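You operate a simulated robot arm through the tools that you are given. There is no shell and no other tool. Be economical: measure what you need, move in short steps, check, and stop when the job is done.

You run a simulated two-armed robot. Do the job below in one go: nothing can be reset, and whatever is moved stays where it is left.

Task
Pick up the tube that says "92" from the top of the side stand with one hand, pass it to the other hand and put it on the shelf of the side stand. Set down upright: tube.

Only the result counts: the job must be done as asked and must still hold three seconds after the hand-in. Knocking over, shifting, dropping, spilling or breaking anything else fails it.

Robot
Two 6-joint arms with two-finger grippers on one trunk, on a base that drives. Base frame: it is fixed to the floor where the robot stands at the start and does not move with it; the origin is under the middle of the robot, x ahead of it, y to its left, z up; the surface under the hand at the start is at about z = 770. Lengths are in mm, angles in degrees, forces in N, time in s.
The left shoulder is at the start at [61, 143, 825], the right one opposite. With the tool pointing down near the work surface each hand reaches from about 300 to 720 mm from the robot's upright axis, wherever it stands, measured 20 degrees to its own side. Places, roughly: shelf of the side stand (16x15 cm) [740, 300, 400]. Payload 2.45 kg a hand.
Tool frame (each hand has its own): the origin (TCP) lies between the finger pads and is the grasp point; the fingertips stand 26 mm ahead of it; z points along the fingers, y is the line along which they close. The gripper opens to 96 mm. The gripper's body begins 69 mm behind the TCP.
Orientation is that of the tool frame in the base frame, as a unit quaternion [w, x, y, z]. With the fingers straight down and closing along the base's y, the tool's x points along the base's -x, its y along +y and its z along -z.

Tools
- The arms move only by the tool play_rows. It takes "left_deltas", "right_deltas" or both (then of equal length, played together; a hand with none holds still); each is a list of rows, each a list of 7 numbers: the turn, a rotation vector about the tool's x, y, z in degrees, then the shift along the tool's x, y, z in m, then the finger opening in m, from 0 to 0.096. In form: [[ax, ay, az, tx, ty, tz, fingers], ...]. A call has 1 to 20 rows; each row shifts and turns the commanded pose from where the row before left it, along the tool's axes as they then stand. A row lasts 0.2 s, in which the tool goes at most 50 mm and 8.6 degrees; a call with a longer step from one row to the next is refused whole, and so is a gripper value outside its range. Where a pose cannot be reached the arm comes as near as it can. A force on the tool above 40 N (or 10 N above the force at the start of the call, whichever is more), or a blocked arm, ends the call early, and 0.2 s more pass. The fingers move at their own pace and stop on an object; they squeeze with about 38 N. The grip force told is the motor's: it shows also when the fingers shut on nothing. Time passes only in rows, and 0.2 s behind the last, so rows that do not move let the fingers close. It gives the time, the measured TCP pose, the force on the tool (base axes), the opening and the grip force at its end, in the units of the frame above (readings bear some noise), with the torque about the TCP (base axes, N m) and any sound that the robot's microphone picked up.
- Cameras (640 x 400 px; columns grow to the right, rows downward): "scene" is now at [132.5, 27.7, 1427.6]; the picture's right is [0.37, -0.93, -0.00], its down [-0.71, -0.28, -0.64] and it looks along [0.60, 0.24, -0.76] (base axes); focal length 259 px, centre (320, 200). "left" rides on the left gripper at [81, -3, -98] in its tool frame; the picture's right is [0.04, 1.00, 0.00], its down [-0.73, 0.03, -0.68] and it looks along [-0.68, 0.03, 0.73] (tool axes); focal length 256 px, centre (320, 200). "right" rides on the right gripper at [82, 3, -98] in its tool frame; the picture's right is [-0.04, 1.00, 0.00], its down [-0.73, -0.03, -0.68] and it looks along [-0.68, -0.03, 0.73] (tool axes); focal length 256 px, centre (320, 200). There is no depth. A picture from a camera that has moved, and an enlarged one, comes with that camera's place and axes in the base frame and with its lens.
- snapshot(camera): a new picture of that camera. The clock stands still meanwhile.
- move_column(by): slides the trunk up (or, below 0, down) by that many mm; the arms and the scene camera ride with it, the base frame stays. It gives what a move gives, with no picture.
- roll_base(legs): drives the robot by 1 to 6 legs, each [ahead, turn to the left] in mm and degrees, along the robot's own axes; the way and the turn of a leg run together, so that a leg with both is an arc; at most 1500 mm and 180 degrees a leg. The arms and the cameras ride along, it lands a little off, and it stops where it bumps. It gives what a move gives.
- aim_head(pan, tilt): turns the head with the scene camera to pan (to the left, within 86 degrees either way) and tilt (down, from -29 to 69), counted from straight ahead of the robot. It gives what a move gives.
- enlarge(camera, box): a new picture of the part [left, top, right, bottom] of that camera's present view, enlarged. The clock stands still meanwhile.
- hand_in(): hands the job in; it is judged then, once.

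Go step by step. Nothing tells you exact positions but the pictures and the camera data: compare them with the known pose of the tool, close in by small moves and look again before you grip or let go. The budget is 120 turns and 108 pictures, counting those below and the enlarged ones. Unless the task says otherwise, let go and move clear before handing in.

The tools are called after "Request:" by a JSON object that holds its "method" and its "body". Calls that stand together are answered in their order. play_rows: Moves the arms, as the interface text tells. Its arguments: {"type":"object","properties":{"left_deltas":{"type":"array","items":{"type":"array","items":{"type":"number"}}},"right_deltas":{"type":"array","items":{"type":"array","items":{"type":"number"}}}},"required":[]} The other tools are called the same way: move_column (by) slides the trunk up or down; roll_base (legs) drives the base; aim_head (pan, tilt) turns the head that bears the scene camera; snapshot (camera) takes a picture; enlarge (camera, box) takes an enlarged picture of a part of a camera's view; hand_in () hands the job in.

At the start:

```text
clock: 0.0
left_eef_pos: [483.7, 322.2, 1083.8]
left_ee_rot: [0.0, 0.003, 1.0, 0.0]
left_force: [0.5, -0.5, -0.5]
left_torque: [0.0, 0.0, -0.01]
left_gripper_width: 95.9
left_grasp_force: 0.0
right_eef_pos: [468.3, -80.4, 1084.2]
right_ee_rot: [0.0, 0.003, 1.0, 0.0]
right_force: [-0.1, -0.4, -0.5]
right_torque: [0.03, -0.02, 0.01]
right_gripper_width: 96.0
right_grasp_force: 0.1
trunk travel left (down, up): [-450.0, 140.0]
robot x, y, heading: [1.7, -0.0, -0.0]
head pan, tilt: [21.8, 49.9]
```

scene: 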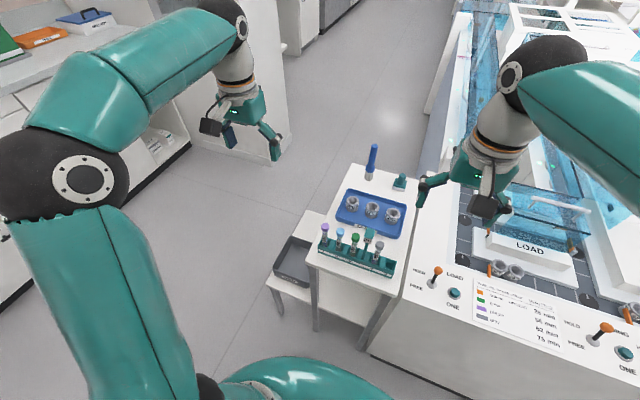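
right: 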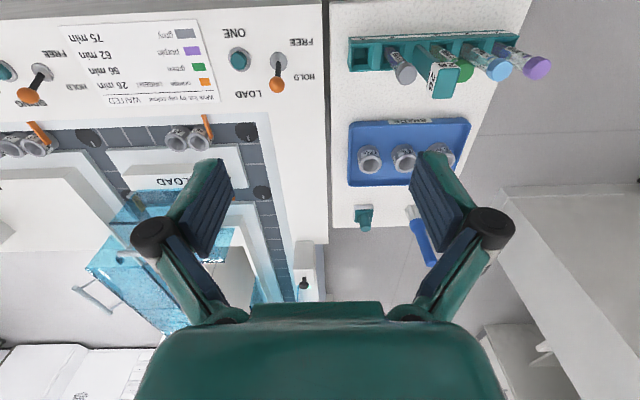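
left: 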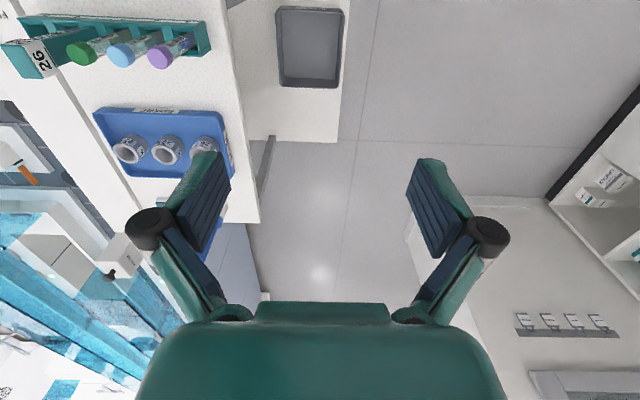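

I see a side stand with a rack of tubes and a lower shelf carrying a grey tray. I'll enlarge the rack to read the labels.

Request:
{"method": "enlarge", "body": {"camera": "scene", "box": [260, 130, 420, 290]}}

Request:
{"method": "enlarge", "body": {"camera": "left", "box": [0, 0, 260, 180]}}

Request:
{"method": "enlarge", "body": {"camera": "right", "box": [330, 10, 570, 200]}}

```text
2.50 times, centred on (340, 210) of scene
camera zoom: at [132.5, 27.7, 1427.6], right [0.37, -0.93, 0.0], down [-0.71, -0.28, -0.64], along [0.6, 0.24, -0.76], focal length 648 px, centre (270, 175)
```

zoom: 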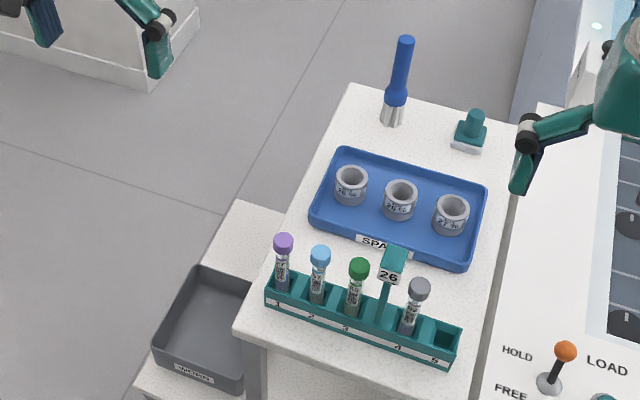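

```text
2.22 times, centred on (130, 90) of left
camera zoom: at [401.6, 317.9, 1180.0], right [-0.04, 1.0, 0.0], down [0.73, 0.03, 0.68], along [0.68, 0.02, -0.73], focal length 569 px, centre (742, 444)
```

zoom: 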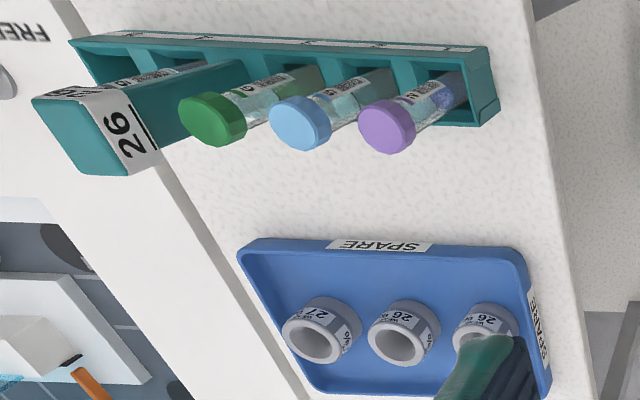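

```text
2.11 times, centred on (450, 105) of right
camera zoom: at [387.1, -77.4, 1182.4], right [0.04, 1.0, 0.0], down [0.73, -0.03, 0.68], along [0.68, -0.03, -0.73], focal length 539 px, centre (46, 400)
```

zoom: 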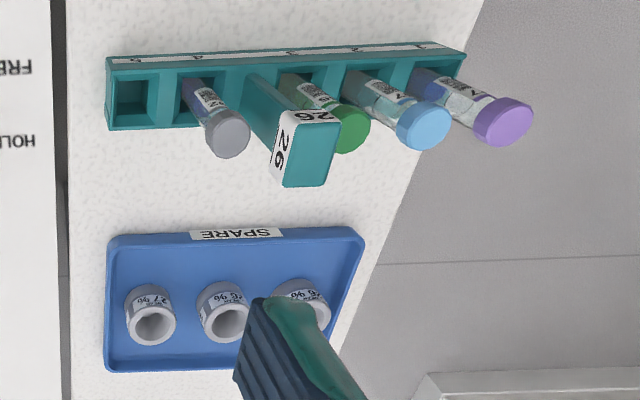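

The open shelf lies to the left of the top, beyond the grey tray. I need to read the tube labels, so I'll zoom further.

Request:
{"method": "enlarge", "body": {"camera": "scene", "box": [318, 215, 382, 275]}}

Request:
{"method": "enlarge", "body": {"camera": "left", "box": [90, 20, 210, 80]}}

Request:
{"method": "enlarge", "body": {"camera": "right", "box": [340, 25, 560, 120]}}

```text
6.67 times, centred on (350, 245) of scene
camera zoom: at [132.5, 27.7, 1427.6], right [0.37, -0.93, 0.0], down [-0.71, -0.28, -0.64], along [0.6, 0.24, -0.76], focal length 1727 px, centre (120, -100)
```

zoom: 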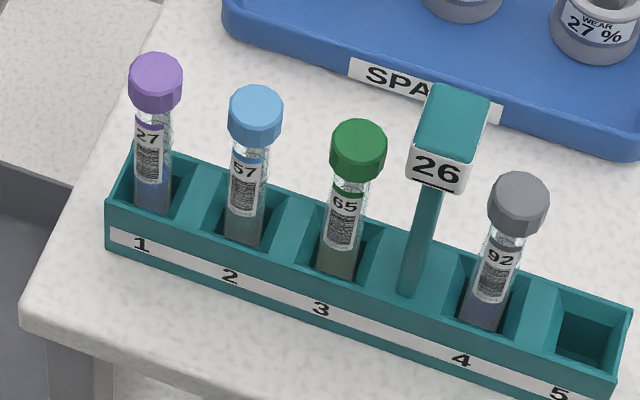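

```text
5.33 times, centred on (150, 50) of left
camera zoom: at [401.6, 317.9, 1180.0], right [-0.04, 1.0, 0.0], down [0.73, 0.03, 0.68], along [0.68, 0.02, -0.73], focal length 1365 px, centre (1227, 1000)
```

zoom: 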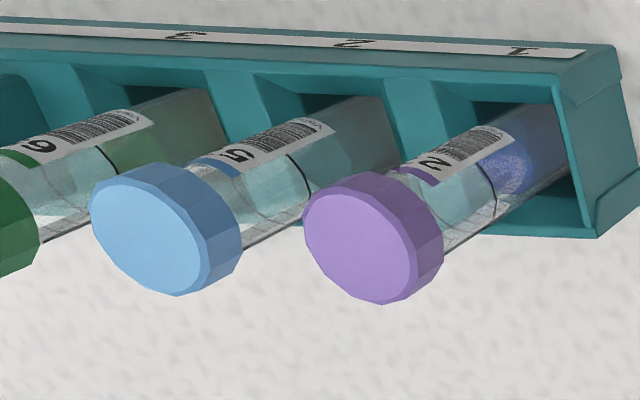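

```text
2.91 times, centred on (450, 72) of right
camera zoom: at [387.1, -77.4, 1182.4], right [0.04, 1.0, 0.0], down [0.73, -0.03, 0.68], along [0.68, -0.03, -0.73], focal length 745 px, centre (-58, 571)
```

zoom: 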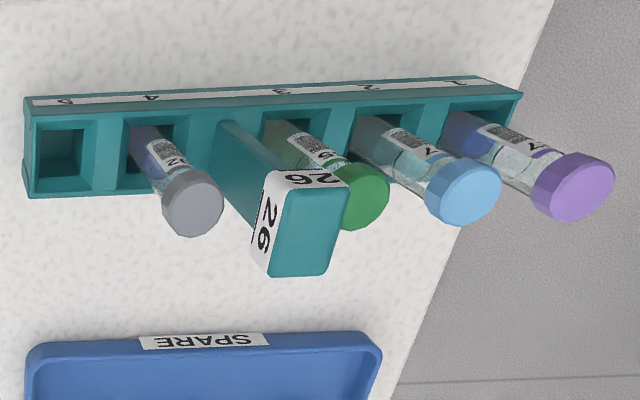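

The tube marked 92 is the grey-capped one in slot 4, with its cap at about (481, 13, 883), right beside the "26" flag post. I'll bring the right hand high above it, yawed to close along x and tilted 20° away from the flag.

Request:
{"method": "play_rows", "body": {"right_deltas": [[0, 0, 0, -0.0043, 0.031, 0, 0.06], [0, 0, 0, -0.0043, 0.031, 0, 0.06], [0, 0, 0, -0.0043, 0.031, 0, 0.06], [0, 0, -7.5, 0, 0, 0, 0.06], [0, 0, -7.5, 0, 0, 0, 0.06], [0, 0, -7.5, 0, 0, 0, 0.06], [0, 0, -7.5, 0, 0, 0, 0.06], [0, 0, -7.5, 0, 0, 0, 0.06], [0, 0, -7.5, 0, 0, 0, 0.06], [0, 0, -7.5, 0, 0, 0, 0.06], [0, 0, -7.5, 0, 0, 0, 0.06], [0, 0, -7.5, 0, 0, 0, 0.06], [0, 0, -7.5, 0, 0, 0, 0.06], [0, 0, -7.5, 0, 0, 0, 0.06], [0, 0, -7.5, 0, 0, 0, 0.06], [0, -6.667, 0, 0, 0, 0, 0.06], [0, -6.667, 0, 0, 0, 0, 0.06], [0, -6.667, 0, 0, 0, 0, 0.06]]}}

Request:
{"method": "snapshot", "body": {"camera": "right"}}

Request:
{"method": "snapshot", "body": {"camera": "scene"}}

```text
clock: 3.8
left_eef_pos: [483.2, 320.3, 1082.5]
left_ee_rot: [0.0, 0.003, 1.0, -0.001]
left_force: [0.2, 0.1, 0.8]
left_torque: [0.03, 0.0, -0.01]
left_gripper_width: 96.2
left_grasp_force: 0.0
right_eef_pos: [480.6, 11.9, 1084.3]
right_ee_rot: [0.124, -0.695, 0.698, 0.123]
right_force: [0.4, -0.4, -0.5]
right_torque: [0.0, 0.01, 0.04]
right_gripper_width: 60.0
right_grasp_force: 0.0
trunk travel left (down, up): [-450.0, 140.0]
robot x, y, heading: [1.4, -1.7, 0.2]
head pan, tilt: [21.8, 49.9]
```

```text
98 pictures are left
camera right: at [478.2, -98.8, 1149.0], right [-1.0, 0.04, 0.01], down [0.03, 0.45, 0.89], along [0.03, 0.89, -0.46], focal length 256 px, centre (320, 200)
```

right: 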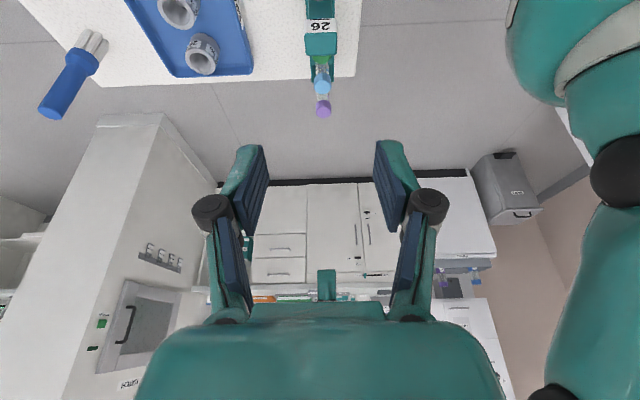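

```text
97 pictures are left
camera scene: at [132.3, 27.3, 1427.6], right [0.37, -0.93, 0.0], down [-0.71, -0.28, -0.64], along [0.6, 0.24, -0.76], focal length 259 px, centre (320, 200)
```

scene: 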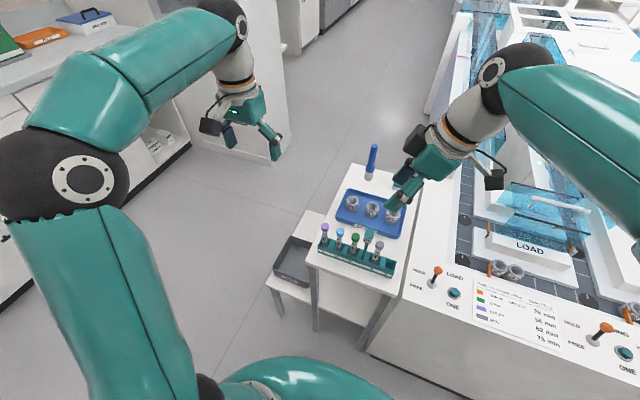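

Orientation is good. I'll go down 120 mm and look again.

Request:
{"method": "play_rows", "body": {"right_deltas": [[0, 0, 0, 0.0103, 0, 0.0282, 0.06], [0, 0, 0, 0.0103, 0, 0.0282, 0.06], [0, 0, 0, 0.0103, 0, 0.0282, 0.06], [0, 0, 0, 0.0103, 0, 0.0282, 0.06], [0, 0, 0, 0, 0, 0, 0.06]]}}

Request:
{"method": "snapshot", "body": {"camera": "right"}}

Request:
{"method": "enlarge", "body": {"camera": "scene", "box": [310, 170, 430, 290]}}

Request:
{"method": "snapshot", "body": {"camera": "left"}}

```text
clock: 5.0
left_eef_pos: [483.6, 321.5, 1083.3]
left_ee_rot: [0.0, 0.003, 1.0, 0.0]
left_force: [0.0, -0.4, 0.4]
left_torque: [0.0, -0.01, -0.01]
left_gripper_width: 96.1
left_grasp_force: 0.1
right_eef_pos: [479.7, 12.2, 962.3]
right_ee_rot: [0.123, -0.694, 0.698, 0.123]
right_force: [-0.1, -0.6, -0.6]
right_torque: [0.0, 0.01, 0.02]
right_gripper_width: 60.0
right_grasp_force: 0.1
trunk travel left (down, up): [-450.0, 140.0]
robot x, y, heading: [-4.9, -1.3, 0.1]
head pan, tilt: [21.8, 49.9]
```

```text
96 pictures are left
camera right: at [477.4, -98.6, 1028.2], right [-1.0, 0.04, 0.01], down [0.03, 0.46, 0.89], along [0.03, 0.89, -0.46], focal length 256 px, centre (320, 200)
```

right: 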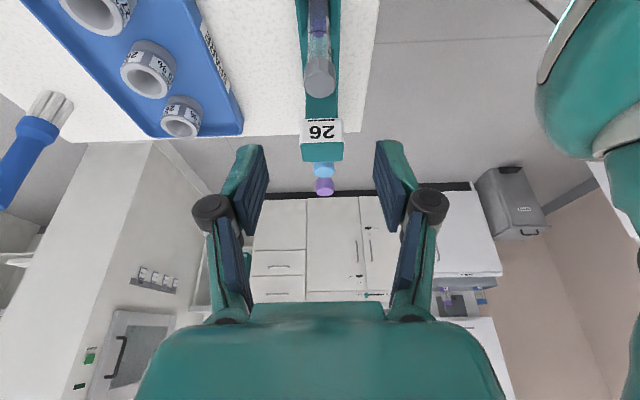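

```text
3.33 times, centred on (370, 230) of scene
camera zoom: at [132.2, 27.8, 1427.6], right [0.37, -0.93, 0.0], down [-0.71, -0.28, -0.64], along [0.6, 0.24, -0.76], focal length 864 px, centre (153, 100)
```

zoom: 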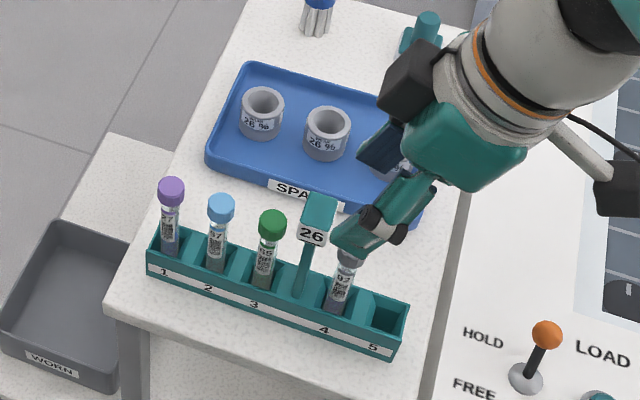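

```text
94 pictures are left
camera left: at [401.3, 317.9, 1180.5], right [-0.04, 1.0, 0.0], down [0.73, 0.03, 0.68], along [0.68, 0.02, -0.73], focal length 256 px, centre (320, 200)
```

left: 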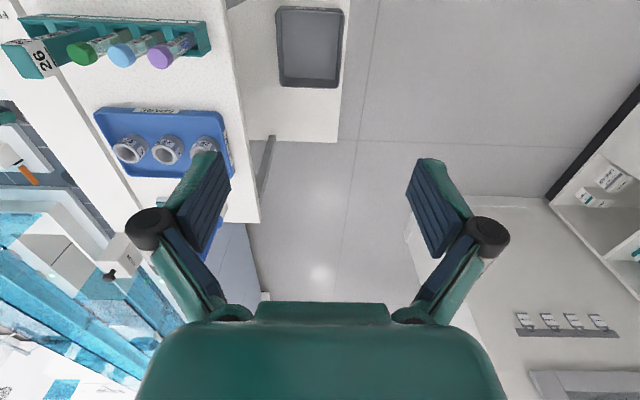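

The cap sits at about (480, 11, 884) and the flag head spans y 30–58, z 895–916. I'll descend to the cap, staying slightly to the right of the flag.

Request:
{"method": "play_rows", "body": {"right_deltas": [[0, 0, 0, 0.0083, 0, 0.0198, 0.06], [0, 0, 0, 0.0083, 0, 0.0198, 0.06], [0, 0, 0, 0.0083, 0, 0.0198, 0.06], [0, 0, 0, 0.0083, 0, 0.0198, 0.06], [0, 0, 0, 0, 0, 0, 0.06]]}}

Request:
{"method": "snapshot", "body": {"camera": "right"}}

Request:
{"method": "enlarge", "body": {"camera": "scene", "box": [330, 200, 430, 280]}}

```text
clock: 6.2
left_eef_pos: [482.7, 321.6, 1083.4]
left_ee_rot: [-0.001, 0.003, 1.0, -0.001]
left_force: [0.1, 0.5, 0.9]
left_torque: [0.0, -0.01, 0.0]
left_gripper_width: 96.2
left_grasp_force: 0.0
right_eef_pos: [480.2, 8.2, 877.5]
right_ee_rot: [0.122, -0.696, 0.697, 0.122]
right_force: [0.4, 0.8, -0.6]
right_torque: [-0.01, 0.0, -0.01]
right_gripper_width: 59.8
right_grasp_force: 0.1
trunk travel left (down, up): [-450.0, 140.0]
robot x, y, heading: [-0.4, -0.0, 0.0]
head pan, tilt: [21.8, 49.9]
```

```text
93 pictures are left
camera right: at [477.7, -102.5, 942.2], right [-1.0, 0.04, 0.01], down [0.03, 0.46, 0.89], along [0.03, 0.89, -0.46], focal length 256 px, centre (320, 200)
```

right: 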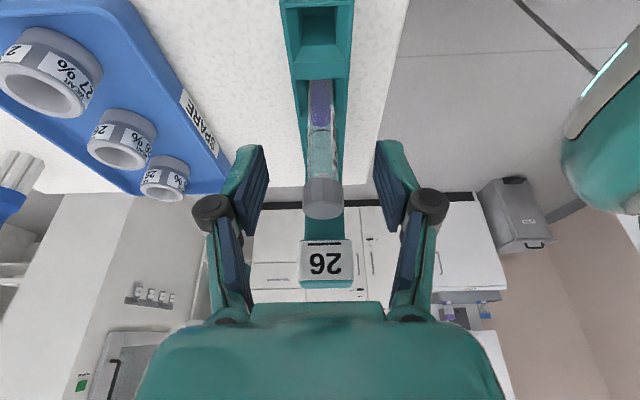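

```text
5.00 times, centred on (380, 240) of scene
camera zoom: at [132.3, 27.7, 1427.6], right [0.37, -0.93, 0.0], down [-0.71, -0.28, -0.64], along [0.6, 0.24, -0.76], focal length 1295 px, centre (20, 0)
```

zoom: 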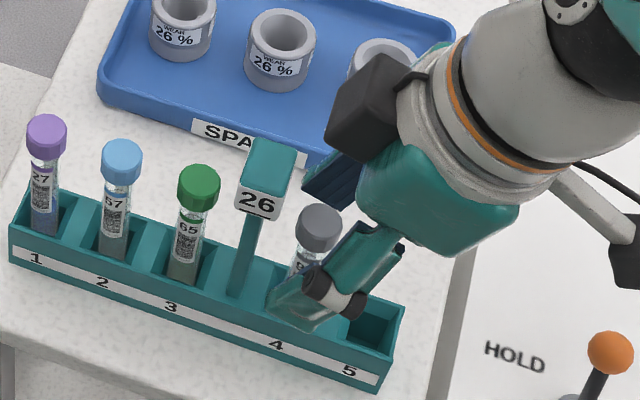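

The cap is centred between the open fingers, with the TCP at mid-cap. Closing now.

Request:
{"method": "play_rows", "body": {"right_deltas": [[0, 0, 0, 0, 0, 0, 0.04], [0, 0, 0, 0, 0, 0, 0.02], [0, 0, 0, 0, 0, 0, 0.01], [0, 0, 0, 0, 0, 0, 0.01], [0, 0, 0, 0, 0, 0, 0.01]]}}

Request:
{"method": "snapshot", "body": {"camera": "right"}}

```text
clock: 7.4
left_eef_pos: [483.0, 321.2, 1083.0]
left_ee_rot: [0.0, 0.003, 1.0, 0.0]
left_force: [1.1, 0.2, -0.6]
left_torque: [-0.01, -0.02, 0.02]
left_gripper_width: 96.2
left_grasp_force: 0.0
right_eef_pos: [481.5, 7.4, 877.5]
right_ee_rot: [0.123, -0.694, 0.699, 0.122]
right_force: [-0.6, 0.4, -0.5]
right_torque: [0.04, 0.01, 0.01]
right_gripper_width: 17.4
right_grasp_force: 37.9
trunk travel left (down, up): [-450.0, 140.0]
robot x, y, heading: [0.1, 1.8, -0.2]
head pan, tilt: [21.8, 49.9]
```

```text
91 pictures are left
camera right: at [477.8, -102.5, 942.4], right [-1.0, 0.04, 0.01], down [0.03, 0.46, 0.89], along [0.03, 0.89, -0.46], focal length 256 px, centre (320, 200)
```

right: 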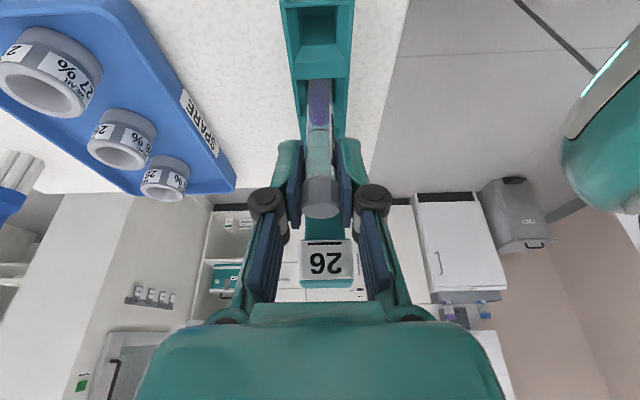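

Gripped at 17.4 mm width. Lifting straight up 200 mm.

Request:
{"method": "play_rows", "body": {"right_deltas": [[0, 0, 0, -0.00428, 0, -0.01175, 0.01], [0, 0, 0, -0.00855, 0, -0.0235, 0.01], [0, 0, 0, -0.00855, 0, -0.0235, 0.01], [0, 0, 0, -0.00855, 0, -0.0235, 0.01], [0, 0, 0, -0.00855, 0, -0.0235, 0.01], [0, 0, 0, -0.00855, 0, -0.0235, 0.01], [0, 0, 0, -0.00855, 0, -0.0235, 0.01], [0, 0, 0, -0.00855, 0, -0.0235, 0.01], [0, 0, 0, -0.00428, 0, -0.01175, 0.01], [0, 0, 0, 0, 0, 0, 0.01]]}}

Request:
{"method": "snapshot", "body": {"camera": "right"}}

Request:
{"method": "enlarge", "body": {"camera": "scene", "box": [310, 130, 460, 280]}}

```text
clock: 9.6
left_eef_pos: [483.7, 320.6, 1082.0]
left_ee_rot: [0.0, 0.002, 1.0, 0.0]
left_force: [0.6, -0.3, 0.0]
left_torque: [0.0, -0.02, 0.0]
left_gripper_width: 95.8
left_grasp_force: 0.0
right_eef_pos: [480.9, 9.4, 1079.6]
right_ee_rot: [0.122, -0.695, 0.698, 0.123]
right_force: [0.4, 0.5, -0.9]
right_torque: [-0.02, 0.0, 0.0]
right_gripper_width: 17.7
right_grasp_force: 38.5
trunk travel left (down, up): [-450.0, 140.0]
robot x, y, heading: [2.5, 0.6, -0.0]
head pan, tilt: [21.8, 49.9]
```

```text
90 pictures are left
camera right: at [477.9, -101.7, 1143.3], right [-1.0, 0.04, 0.01], down [0.03, 0.46, 0.89], along [0.03, 0.89, -0.46], focal length 256 px, centre (320, 200)
```

right: 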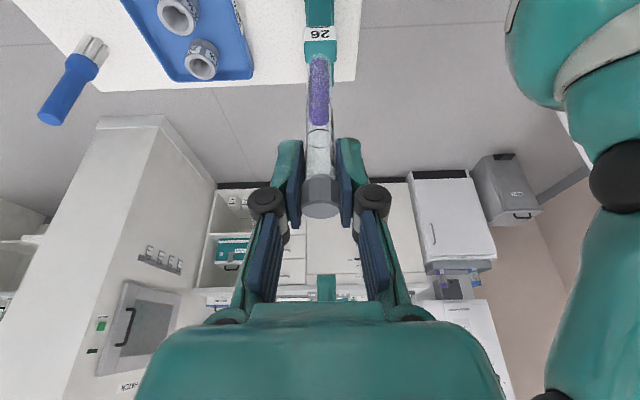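

```text
2.67 times, centred on (385, 205) of scene
camera zoom: at [132.5, 27.7, 1427.5], right [0.37, -0.93, 0.0], down [-0.71, -0.28, -0.64], along [0.6, 0.24, -0.76], focal length 691 px, centre (147, 187)
```

zoom: 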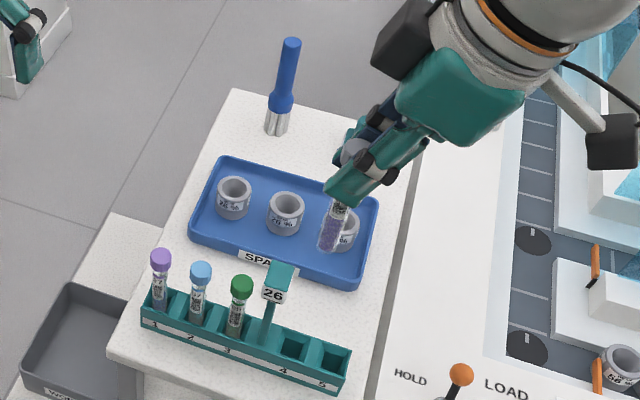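

The tube is held upright, its bottom about 109 mm below the right TCP. Next I orient the left hand to come in from the left (closing along x, tilted 50° from vertical).

Request:
{"method": "play_rows", "body": {"left_deltas": [[0, 0, 7.5, 0, 0, 0, 0.06], [0, 0, 7.5, 0, 0, 0, 0.06], [0, 0, 7.5, 0, 0, 0, 0.06], [0, 0, 7.5, 0, 0, 0, 0.06], [0, 0, 7.5, 0, 0, 0, 0.06], [0, 0, 7.5, 0, 0, 0, 0.06], [0, 0, 7.5, 0, 0, 0, 0.06], [0, 0, 7.5, 0, 0, 0, 0.06], [0, 0, 7.5, 0, 0, 0, 0.06], [0, 0, 7.5, 0, 0, 0, 0.06], [0, 0, 7.5, 0, 0, 0, 0.06], [0, 0, 7.5, 0, 0, 0, 0.06], [0, -8.333, 0, 0, 0, 0, 0.06], [0, -8.333, 0, 0, 0, 0, 0.06], [0, -8.333, 0, 0, 0, 0, 0.06], [0, -8.333, 0, 0, 0, 0, 0.06], [0, -8.333, 0, 0, 0, 0, 0.06], [0, -8.333, 0, 0, 0, 0, 0.06]]}}

Request:
{"method": "snapshot", "body": {"camera": "left"}}

Request:
{"method": "snapshot", "body": {"camera": "scene"}}

```text
clock: 13.4
left_eef_pos: [484.3, 321.3, 1082.9]
left_ee_rot: [0.3, 0.642, 0.639, -0.3]
left_force: [0.0, 0.1, 0.0]
left_torque: [0.04, -0.02, 0.01]
left_gripper_width: 59.8
left_grasp_force: 0.0
right_eef_pos: [481.4, 9.5, 1078.1]
right_ee_rot: [0.122, -0.695, 0.698, 0.123]
right_force: [0.4, 0.5, -1.0]
right_torque: [-0.02, -0.02, 0.03]
right_gripper_width: 17.3
right_grasp_force: 38.3
trunk travel left (down, up): [-450.0, 140.0]
robot x, y, heading: [0.9, -1.8, 0.1]
head pan, tilt: [21.8, 49.9]
```

```text
88 pictures are left
camera left: at [481.0, 448.9, 1082.5], right [1.0, 0.02, -0.03], down [0.03, 0.05, 1.0], along [0.02, -1.0, 0.05], focal length 256 px, centre (320, 200)
```

left: 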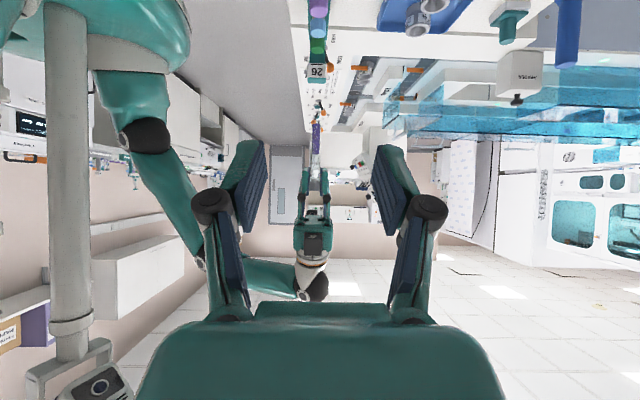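

```text
87 pictures are left
camera scene: at [132.8, 28.2, 1427.5], right [0.37, -0.93, 0.0], down [-0.71, -0.28, -0.64], along [0.6, 0.24, -0.77], focal length 259 px, centre (320, 200)
```

scene: 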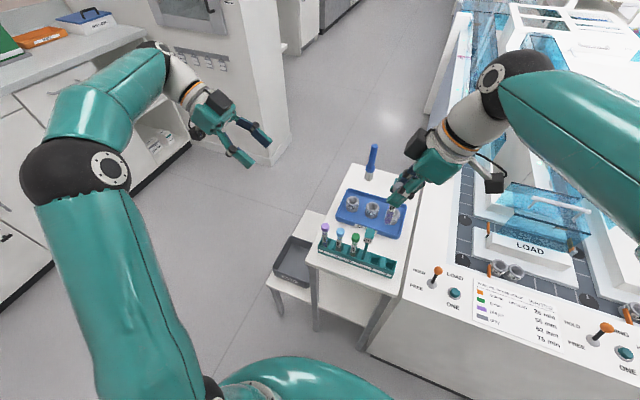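

Orientation is as planned. I'll bring the left hand to (481, 130, 1020), short of the tube.

Request:
{"method": "play_rows", "body": {"left_deltas": [[0, 0, 0, -0.0123, 0, 0.031, 0.06], [0, 0, 0, -0.0123, 0, 0.031, 0.06], [0, 0, 0, -0.0123, 0, 0.031, 0.06], [0, 0, 0, -0.0123, 0, 0.031, 0.06], [0, 0, 0, -0.0123, 0, 0.031, 0.06], [0, 0, 0, -0.0123, 0, 0.031, 0.06], [0, 0, 0, 0, -0.003, 0, 0.06]]}}

Request:
{"method": "snapshot", "body": {"camera": "left"}}

Request:
{"method": "snapshot", "body": {"camera": "right"}}

Request:
{"method": "snapshot", "body": {"camera": "scene"}}

```text
clock: 15.0
left_eef_pos: [479.0, 130.3, 1018.5]
left_ee_rot: [0.299, 0.642, 0.64, -0.299]
left_force: [0.1, 0.7, 0.0]
left_torque: [-0.01, 0.02, 0.01]
left_gripper_width: 59.9
left_grasp_force: 0.0
right_eef_pos: [481.1, 9.2, 1079.4]
right_ee_rot: [0.123, -0.694, 0.699, 0.122]
right_force: [0.0, -0.4, -0.7]
right_torque: [0.01, 0.0, 0.0]
right_gripper_width: 17.4
right_grasp_force: 37.7
trunk travel left (down, up): [-450.0, 140.0]
robot x, y, heading: [-0.6, 3.4, -0.3]
head pan, tilt: [21.8, 49.9]
```

```text
86 pictures are left
camera left: at [476.0, 258.5, 1019.6], right [1.0, 0.02, -0.03], down [0.03, 0.05, 1.0], along [0.02, -1.0, 0.05], focal length 256 px, centre (320, 200)
```

left: 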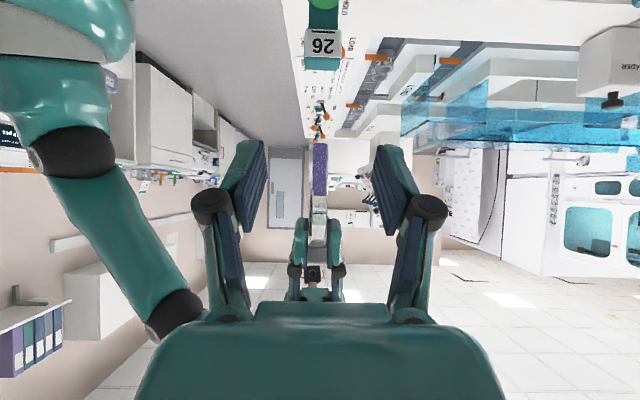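

```text
85 pictures are left
camera right: at [477.8, -101.5, 1143.2], right [-1.0, 0.04, 0.01], down [0.03, 0.46, 0.89], along [0.03, 0.89, -0.46], focal length 256 px, centre (320, 200)
```

right: 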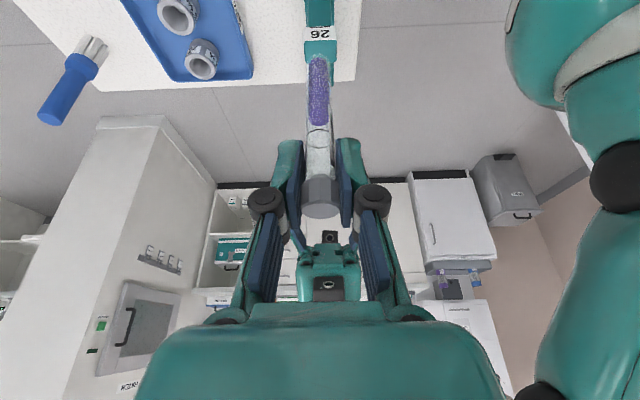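

```text
84 pictures are left
camera scene: at [132.3, 27.9, 1427.6], right [0.37, -0.93, 0.0], down [-0.71, -0.28, -0.64], along [0.6, 0.24, -0.76], focal length 259 px, centre (320, 200)
```

scene: 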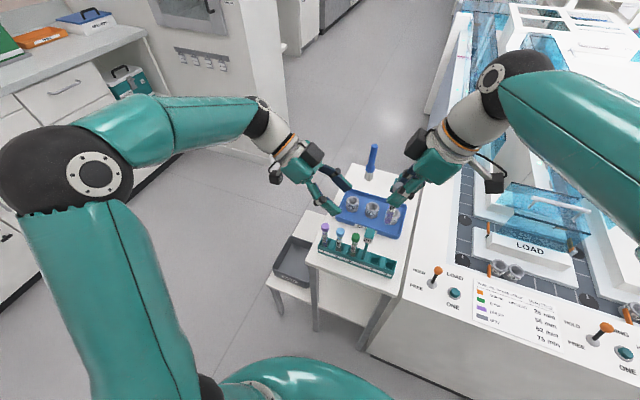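

The tube bottom is near z = 975 and the tube is at x ≈ 480, well lined up. I'll advance to about y = 45 and check.

Request:
{"method": "play_rows", "body": {"left_deltas": [[0, 0, 0, -0.0128, 0.0003, 0.0171, 0.06], [0, 0, 0, -0.0128, 0.0003, 0.0171, 0.06], [0, 0, 0, -0.0128, 0.0003, 0.0171, 0.06], [0, 0, 0, -0.0128, 0.0003, 0.0171, 0.06], [0, 0, 0, 0, 0, 0, 0.06]]}}

Request:
{"method": "snapshot", "body": {"camera": "left"}}

Request:
{"method": "enlarge", "body": {"camera": "scene", "box": [310, 140, 450, 240]}}

Request:
{"method": "snapshot", "body": {"camera": "right"}}

```text
clock: 16.2
left_eef_pos: [479.5, 46.1, 1013.8]
left_ee_rot: [0.298, 0.642, 0.64, -0.299]
left_force: [-0.4, -0.4, 1.4]
left_torque: [0.0, -0.01, -0.01]
left_gripper_width: 60.1
left_grasp_force: 0.1
right_eef_pos: [481.3, 8.3, 1078.0]
right_ee_rot: [0.123, -0.695, 0.698, 0.122]
right_force: [0.1, -0.7, -0.8]
right_torque: [0.02, -0.03, 0.03]
right_gripper_width: 17.2
right_grasp_force: 38.1
trunk travel left (down, up): [-450.0, 140.0]
robot x, y, heading: [0.0, -1.8, -0.1]
head pan, tilt: [21.8, 49.9]
```

```text
83 pictures are left
camera left: at [477.4, 172.9, 1015.0], right [1.0, 0.02, -0.03], down [0.03, 0.05, 1.0], along [0.02, -1.0, 0.05], focal length 256 px, centre (320, 200)
```

left: 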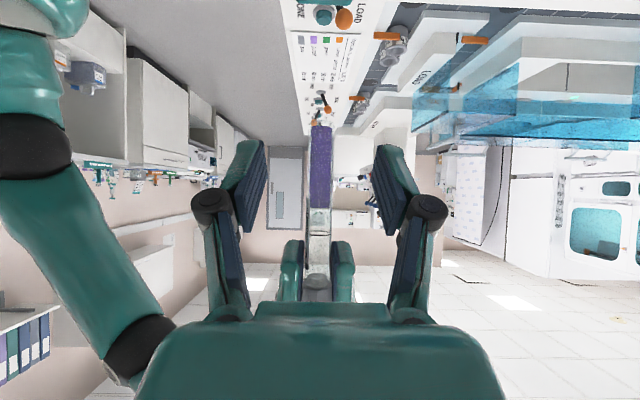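

```text
4.00 times, centred on (380, 190) of scene
camera zoom: at [132.5, 27.8, 1427.5], right [0.37, -0.93, 0.0], down [-0.71, -0.28, -0.64], along [0.6, 0.24, -0.76], focal length 1036 px, centre (80, 240)
```

zoom: 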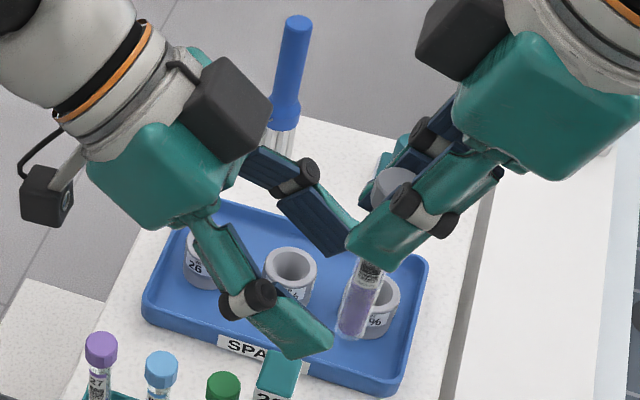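

```text
81 pictures are left
camera right: at [477.9, -101.5, 1143.1], right [-1.0, 0.04, 0.01], down [0.03, 0.46, 0.89], along [0.03, 0.89, -0.46], focal length 256 px, centre (320, 200)
```

right: 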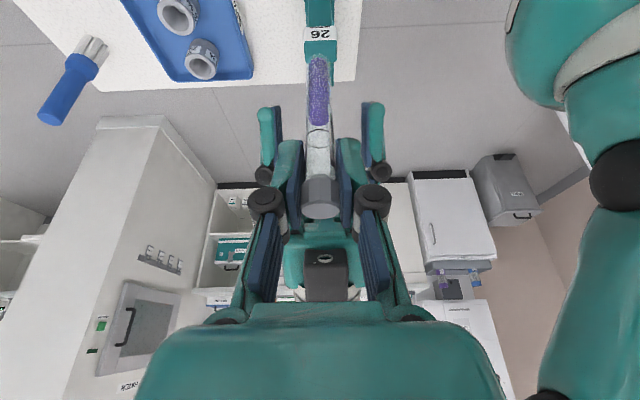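

Clearances look right; the left fingers straddle the tube. I'll advance the last 34 mm and look before closing.

Request:
{"method": "play_rows", "body": {"left_deltas": [[0, 0, 0, -0.0073, 0.0003, 0.0087, 0.06], [0, 0, 0, -0.0073, 0.0003, 0.0087, 0.06], [0, 0, 0, -0.0073, 0.0003, 0.0087, 0.06], [0, 0, 0, 0, 0, 0, 0.06]]}}

Request:
{"method": "snapshot", "body": {"camera": "left"}}

Request:
{"method": "enlarge", "body": {"camera": "scene", "box": [310, 140, 450, 240]}}

Request:
{"method": "snapshot", "body": {"camera": "right"}}

```text
clock: 17.2
left_eef_pos: [482.5, 10.9, 1015.4]
left_ee_rot: [0.298, 0.643, 0.639, -0.3]
left_force: [-0.4, 0.2, -0.3]
left_torque: [0.01, 0.04, 0.01]
left_gripper_width: 59.7
left_grasp_force: 0.0
right_eef_pos: [481.0, 9.8, 1078.6]
right_ee_rot: [0.123, -0.694, 0.698, 0.122]
right_force: [0.5, -0.8, 0.2]
right_torque: [0.01, 0.02, -0.05]
right_gripper_width: 17.6
right_grasp_force: 38.3
trunk travel left (down, up): [-450.0, 140.0]
robot x, y, heading: [2.9, -2.1, -0.1]
head pan, tilt: [21.8, 49.9]
```

```text
80 pictures are left
camera left: at [478.5, 138.9, 1014.9], right [1.0, 0.02, -0.03], down [0.03, 0.05, 1.0], along [0.02, -1.0, 0.05], focal length 256 px, centre (320, 200)
```

left: 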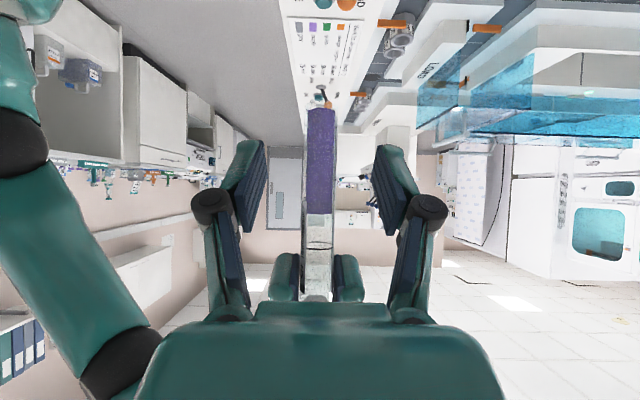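

```text
4.00 times, centred on (380, 190) of scene
camera zoom: at [132.5, 27.8, 1427.5], right [0.37, -0.93, 0.0], down [-0.71, -0.28, -0.64], along [0.6, 0.24, -0.76], focal length 1036 px, centre (80, 240)
```

zoom: 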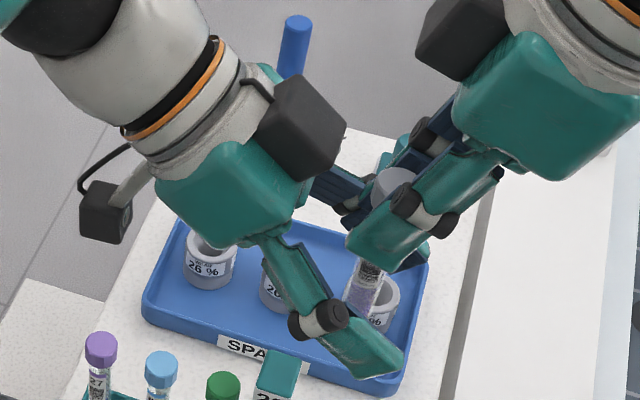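

```text
78 pictures are left
camera right: at [478.0, -101.6, 1143.1], right [-1.0, 0.04, 0.01], down [0.03, 0.46, 0.89], along [0.03, 0.89, -0.46], focal length 256 px, centre (320, 200)
```

right: 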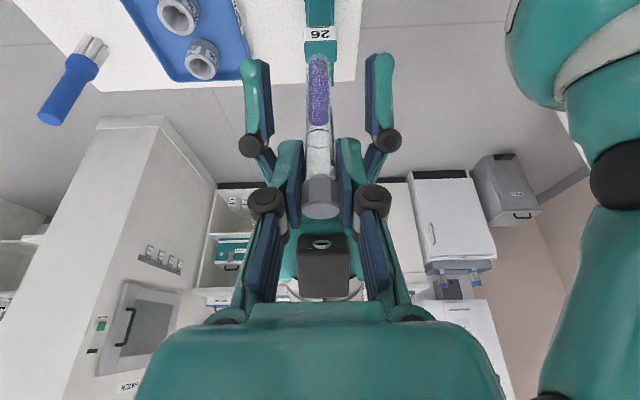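

The tube is centred between the left fingers, gripping about 37 mm above its bottom. Closing the left hand.

Request:
{"method": "play_rows", "body": {"left_deltas": [[0, 0, 0, 0, 0, 0, 0.04], [0, 0, 0, 0, 0, 0, 0.02], [0, 0, 0, 0, 0, 0, 0.008], [0, 0, 0, 0, 0, 0, 0.008], [0, 0, 0, 0, 0, 0, 0.008]]}}

Request:
{"method": "snapshot", "body": {"camera": "left"}}

Request:
{"method": "snapshot", "body": {"camera": "right"}}

```text
clock: 18.4
left_eef_pos: [480.6, 10.7, 1013.9]
left_ee_rot: [0.298, 0.643, 0.639, -0.299]
left_force: [-0.3, -0.7, -0.4]
left_torque: [0.04, 0.02, -0.01]
left_gripper_width: 10.9
left_grasp_force: 38.2
right_eef_pos: [481.3, 9.1, 1079.4]
right_ee_rot: [0.123, -0.695, 0.698, 0.123]
right_force: [1.0, 0.5, 0.8]
right_torque: [0.02, -0.05, 0.01]
right_gripper_width: 17.4
right_grasp_force: 37.7
trunk travel left (down, up): [-450.0, 140.0]
robot x, y, heading: [-0.2, 0.9, -0.1]
head pan, tilt: [21.8, 49.9]
```

```text
77 pictures are left
camera left: at [478.5, 138.9, 1014.9], right [1.0, 0.02, -0.03], down [0.03, 0.05, 1.0], along [0.02, -1.0, 0.05], focal length 256 px, centre (320, 200)
```

left: 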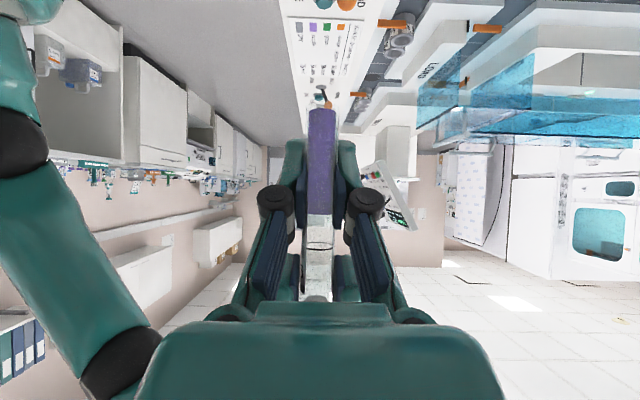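

```text
76 pictures are left
camera right: at [478.0, -101.6, 1143.1], right [-1.0, 0.04, 0.01], down [0.03, 0.46, 0.89], along [0.03, 0.89, -0.46], focal length 256 px, centre (320, 200)
```

right: 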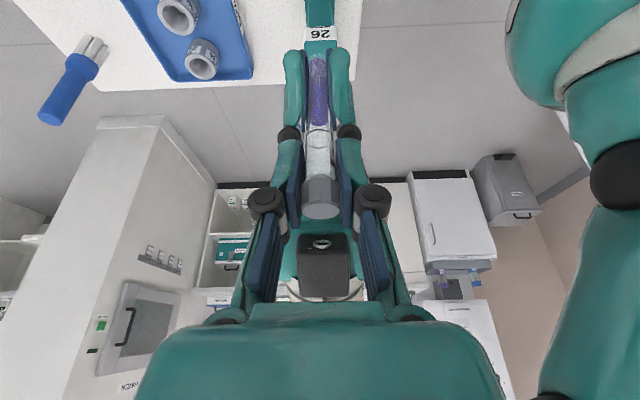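

The left hand holds the tube. Opening the right hand and backing it off along its tool axis.

Request:
{"method": "play_rows", "body": {"right_deltas": [[0, 0, 0, 0, 0, 0, 0.025], [0, 0, 0, 0, 0, 0, 0.04], [0, 0, 0, 0, 0, 0, 0.05], [0, 0, 0, 0, 0, 0, 0.05], [0, 0, 0, 0, 0, -0.01, 0.05], [0, 0, 0, 0, 0, -0.02, 0.05], [0, 0, 0, 0, 0, -0.03, 0.05], [0, 0, 0, 0, 0, -0.03, 0.05], [0, 0, 0, 0.03, 0, 0, 0.05], [0, 0, 0, 0.04, 0, 0, 0.05], [0, 0, 0, 0.04, 0, -0.02, 0.05], [0, 0, 0, 0.04, 0, -0.02, 0.05]]}}

Request:
{"method": "snapshot", "body": {"camera": "left"}}

Request:
{"method": "snapshot", "body": {"camera": "right"}}

Request:
{"method": "snapshot", "body": {"camera": "scene"}}

```text
clock: 21.0
left_eef_pos: [481.0, 10.4, 1014.6]
left_ee_rot: [0.298, 0.643, 0.639, -0.299]
left_force: [0.3, -0.3, -0.5]
left_torque: [0.0, -0.01, 0.02]
left_gripper_width: 10.9
left_grasp_force: 38.0
right_eef_pos: [479.9, -179.7, 1149.6]
right_ee_rot: [0.124, -0.694, 0.698, 0.123]
right_force: [0.0, -1.1, 0.6]
right_torque: [0.03, -0.01, -0.03]
right_gripper_width: 50.6
right_grasp_force: 0.0
trunk travel left (down, up): [-450.0, 140.0]
robot x, y, heading: [-2.7, 0.8, 0.1]
head pan, tilt: [21.8, 49.9]
```

```text
75 pictures are left
camera left: at [478.5, 138.4, 1015.0], right [1.0, 0.02, -0.03], down [0.03, 0.05, 1.0], along [0.02, -1.0, 0.05], focal length 256 px, centre (320, 200)
```

left: 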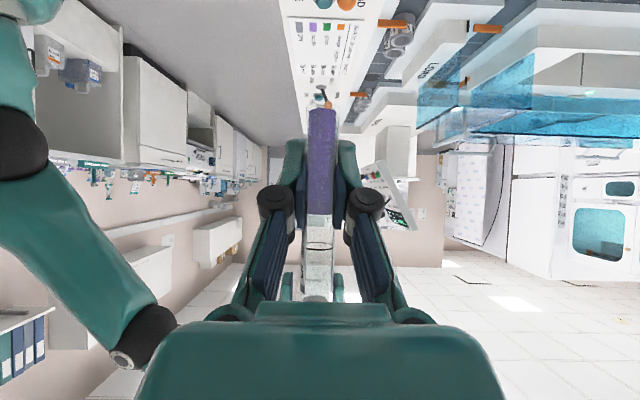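

```text
74 pictures are left
camera right: at [476.9, -289.5, 1214.3], right [-1.0, 0.04, 0.01], down [0.03, 0.46, 0.89], along [0.03, 0.89, -0.46], focal length 256 px, centre (320, 200)
```

right: 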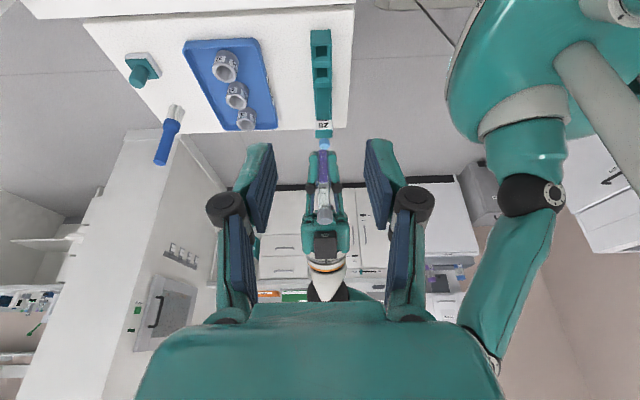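

```text
73 pictures are left
camera scene: at [132.6, 27.0, 1427.6], right [0.37, -0.93, 0.0], down [-0.71, -0.28, -0.64], along [0.6, 0.24, -0.76], focal length 259 px, centre (320, 200)
```

scene: 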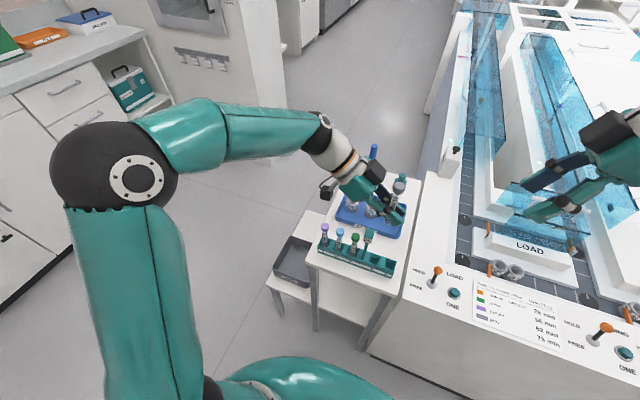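

The handover is complete; the tube is upright in the left hand. Before moving on I'll look down at the base and the shelf to plan the approach.

Request:
{"method": "aim_head", "body": {"pan": 30, "tilt": 69}}

Request:
{"method": "snapshot", "body": {"camera": "scene"}}

```text
clock: 21.8
left_eef_pos: [482.5, 11.0, 1013.3]
left_ee_rot: [0.299, 0.642, 0.639, -0.3]
left_force: [0.4, 1.1, 0.1]
left_torque: [-0.01, -0.02, 0.02]
left_gripper_width: 10.7
left_grasp_force: 37.9
right_eef_pos: [479.2, -177.1, 1150.2]
right_ee_rot: [0.123, -0.695, 0.698, 0.122]
right_force: [-0.7, 0.4, -0.7]
right_torque: [-0.01, 0.02, -0.01]
right_gripper_width: 50.1
right_grasp_force: 0.0
trunk travel left (down, up): [-450.0, 140.0]
robot x, y, heading: [0.8, -0.1, 0.3]
head pan, tilt: [30.0, 68.8]
```

```text
72 pictures are left
camera scene: at [109.4, 27.0, 1405.5], right [0.5, -0.87, 0.0], down [-0.81, -0.47, -0.36], along [0.31, 0.18, -0.93], focal length 259 px, centre (320, 200)
```

scene: 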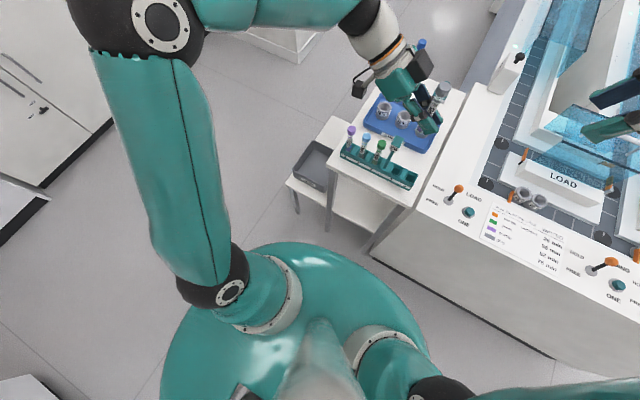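

The floor to the left of the stand is free, so I'll approach the shelf from the front left, well away from stand and console. First I tuck both hands to a carry pose.

Request:
{"method": "play_rows", "body": {"left_deltas": [[0, 0, 0, 0.0164, -0.006, -0.0254, 0.008], [0, 0, 0, 0.0164, -0.006, -0.0254, 0.008], [0, 0, 0, 0.0164, -0.006, -0.0254, 0.008], [0, 0, 0, 0.0164, -0.006, -0.0254, 0.008], [0, 0, 0, 0.0164, -0.006, -0.0254, 0.008], [0, 0, 0, 0.0164, -0.006, -0.0254, 0.008], [0, 0, 0, 0.0164, -0.006, -0.0254, 0.008], [0, 0, 0, 0.0164, -0.006, -0.0254, 0.008]], "right_deltas": [[0, 0, 0, -0.0064, 0.0125, -0.0176, 0.05], [0, 0, 0, -0.0064, 0.0125, -0.0176, 0.05], [0, 0, 0, -0.0064, 0.0125, -0.0176, 0.05], [0, 0, 0, -0.0064, 0.0125, -0.0176, 0.05], [0, 0, 0, -0.0064, 0.0125, -0.0176, 0.05], [0, 0, 0, -0.0064, 0.0125, -0.0176, 0.05], [0, 0, 0, -0.0064, 0.0125, -0.0176, 0.05], [0, 0, 0, -0.0064, 0.0125, -0.0176, 0.05]]}}

Request:
{"method": "aim_head", "body": {"pan": 40, "tilt": 35}}

Request:
{"method": "snapshot", "body": {"camera": "scene"}}

Request:
{"method": "aim_head", "body": {"pan": 75, "tilt": 45}}

Request:
{"method": "snapshot", "body": {"camera": "scene"}}

```text
clock: 23.6
left_eef_pos: [434.7, 252.6, 1045.4]
left_ee_rot: [0.299, 0.642, 0.639, -0.3]
left_force: [0.7, 0.0, -0.8]
left_torque: [-0.03, -0.04, 0.01]
left_gripper_width: 11.0
left_grasp_force: 38.1
right_eef_pos: [367.0, -167.2, 1259.8]
right_ee_rot: [0.123, -0.694, 0.698, 0.122]
right_force: [-0.3, 0.4, -0.2]
right_torque: [0.0, -0.01, -0.03]
right_gripper_width: 50.2
right_grasp_force: 0.0
right hand out of reach, approached as far as the arm can: row 5, 6, 7, 8
trunk travel left (down, up): [-450.0, 140.0]
robot x, y, heading: [1.5, 0.6, -0.0]
head pan, tilt: [30.0, 68.8]
```

```text
clock: 24.6
left_eef_pos: [434.8, 251.3, 1043.3]
left_ee_rot: [0.298, 0.643, 0.639, -0.299]
left_force: [0.2, -0.2, 0.4]
left_torque: [-0.02, 0.03, 0.0]
left_gripper_width: 10.6
left_grasp_force: 37.7
right_eef_pos: [367.5, -166.5, 1258.5]
right_ee_rot: [0.124, -0.694, 0.698, 0.123]
right_force: [0.4, -0.1, -0.6]
right_torque: [0.01, 0.02, 0.0]
right_gripper_width: 50.2
right_grasp_force: 0.0
trunk travel left (down, up): [-450.0, 140.0]
robot x, y, heading: [0.4, 1.3, -0.1]
head pan, tilt: [40.0, 35.0]
```

```text
71 pictures are left
camera scene: at [128.3, 55.6, 1449.0], right [0.64, -0.77, 0.0], down [-0.44, -0.37, -0.82], along [0.63, 0.53, -0.57], focal length 259 px, centre (320, 200)
```

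scene: 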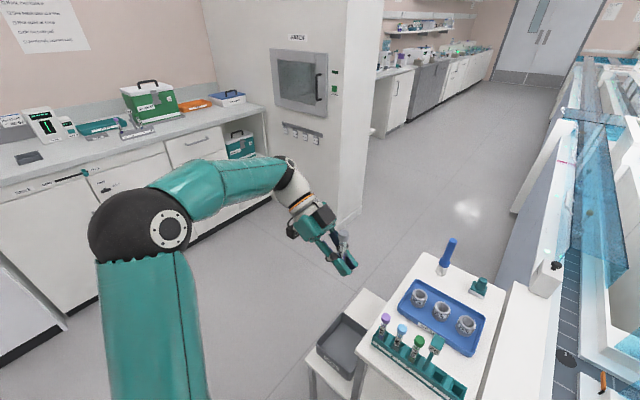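

```text
clock: 25.6
left_eef_pos: [434.2, 251.7, 1043.6]
left_ee_rot: [0.298, 0.643, 0.639, -0.299]
left_force: [-0.2, -0.5, 0.4]
left_torque: [0.03, 0.02, 0.01]
left_gripper_width: 10.6
left_grasp_force: 37.8
right_eef_pos: [368.3, -167.3, 1258.2]
right_ee_rot: [0.124, -0.695, 0.698, 0.123]
right_force: [0.8, 0.4, 0.1]
right_torque: [-0.03, -0.03, -0.03]
right_gripper_width: 49.9
right_grasp_force: 0.0
trunk travel left (down, up): [-450.0, 140.0]
robot x, y, heading: [0.6, 0.9, 0.1]
head pan, tilt: [75.0, 45.0]
```

```text
70 pictures are left
camera scene: at [81.8, 77.6, 1434.3], right [0.97, -0.26, 0.0], down [-0.18, -0.68, -0.71], along [0.18, 0.68, -0.71], focal length 259 px, centre (320, 200)
```

scene: 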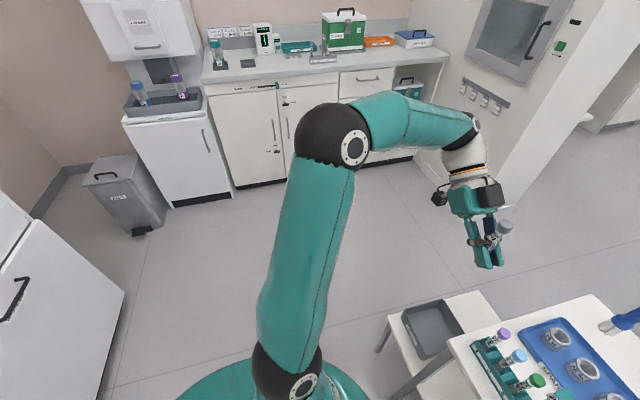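

The floor to the left is free out to about y = 1700. I'll drive to about (80, 480) with heading −35°.

Request:
{"method": "roll_base", "body": {"legs": [[0, 80], [487, 0], [0, -115]]}}

Request:
{"method": "aim_head", "body": {"pan": 15, "tilt": 48}}

Request:
{"method": "snapshot", "body": {"camera": "scene"}}

```text
clock: 29.4
left_eef_pos: [-121.4, 495.0, 1044.9]
left_ee_rot: [0.419, 0.13, 0.897, -0.061]
left_force: [-0.5, 0.5, -1.2]
left_torque: [0.01, -0.01, 0.02]
left_gripper_width: 11.3
left_grasp_force: 38.1
right_eef_pos: [262.9, 312.4, 1259.7]
right_ee_rot: [-0.024, 0.975, -0.142, -0.171]
right_force: [-0.8, 1.4, 0.2]
right_torque: [-0.03, -0.03, 0.01]
right_gripper_width: 49.8
right_grasp_force: 0.0
trunk travel left (down, up): [-450.0, 140.0]
robot x, y, heading: [45.2, -10.4, 74.9]
head pan, tilt: [75.0, 45.0]
stopped in leg 1: the robot was blocked; the commanded pose is now the measured one
```

```text
clock: 30.7
left_eef_pos: [-118.8, 491.2, 1046.4]
left_ee_rot: [0.418, 0.131, 0.897, -0.06]
left_force: [-0.4, -0.4, 0.1]
left_torque: [0.03, -0.02, 0.0]
left_gripper_width: 11.4
left_grasp_force: 37.1
right_eef_pos: [265.6, 310.1, 1259.3]
right_ee_rot: [-0.026, 0.974, -0.143, -0.172]
right_force: [0.1, -0.1, -0.1]
right_torque: [0.02, 0.02, 0.04]
right_gripper_width: 50.3
right_grasp_force: 0.0
trunk travel left (down, up): [-450.0, 140.0]
robot x, y, heading: [42.9, -9.4, 74.9]
head pan, tilt: [15.0, 48.0]
```

```text
69 pictures are left
camera scene: at [60.4, 126.6, 1430.1], right [1.0, 0.0, 0.0], down [0.0, -0.74, -0.67], along [0.0, 0.67, -0.74], focal length 259 px, centre (320, 200)
```

scene: 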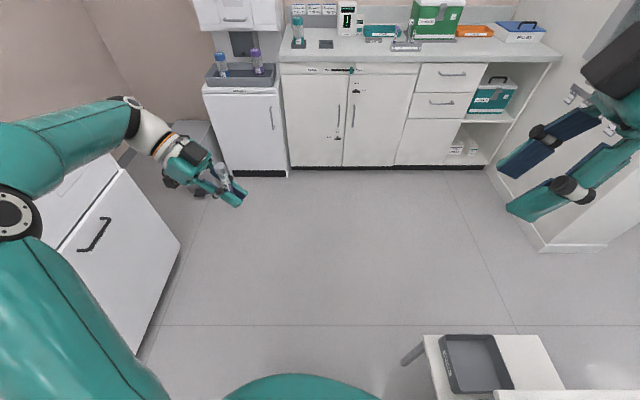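

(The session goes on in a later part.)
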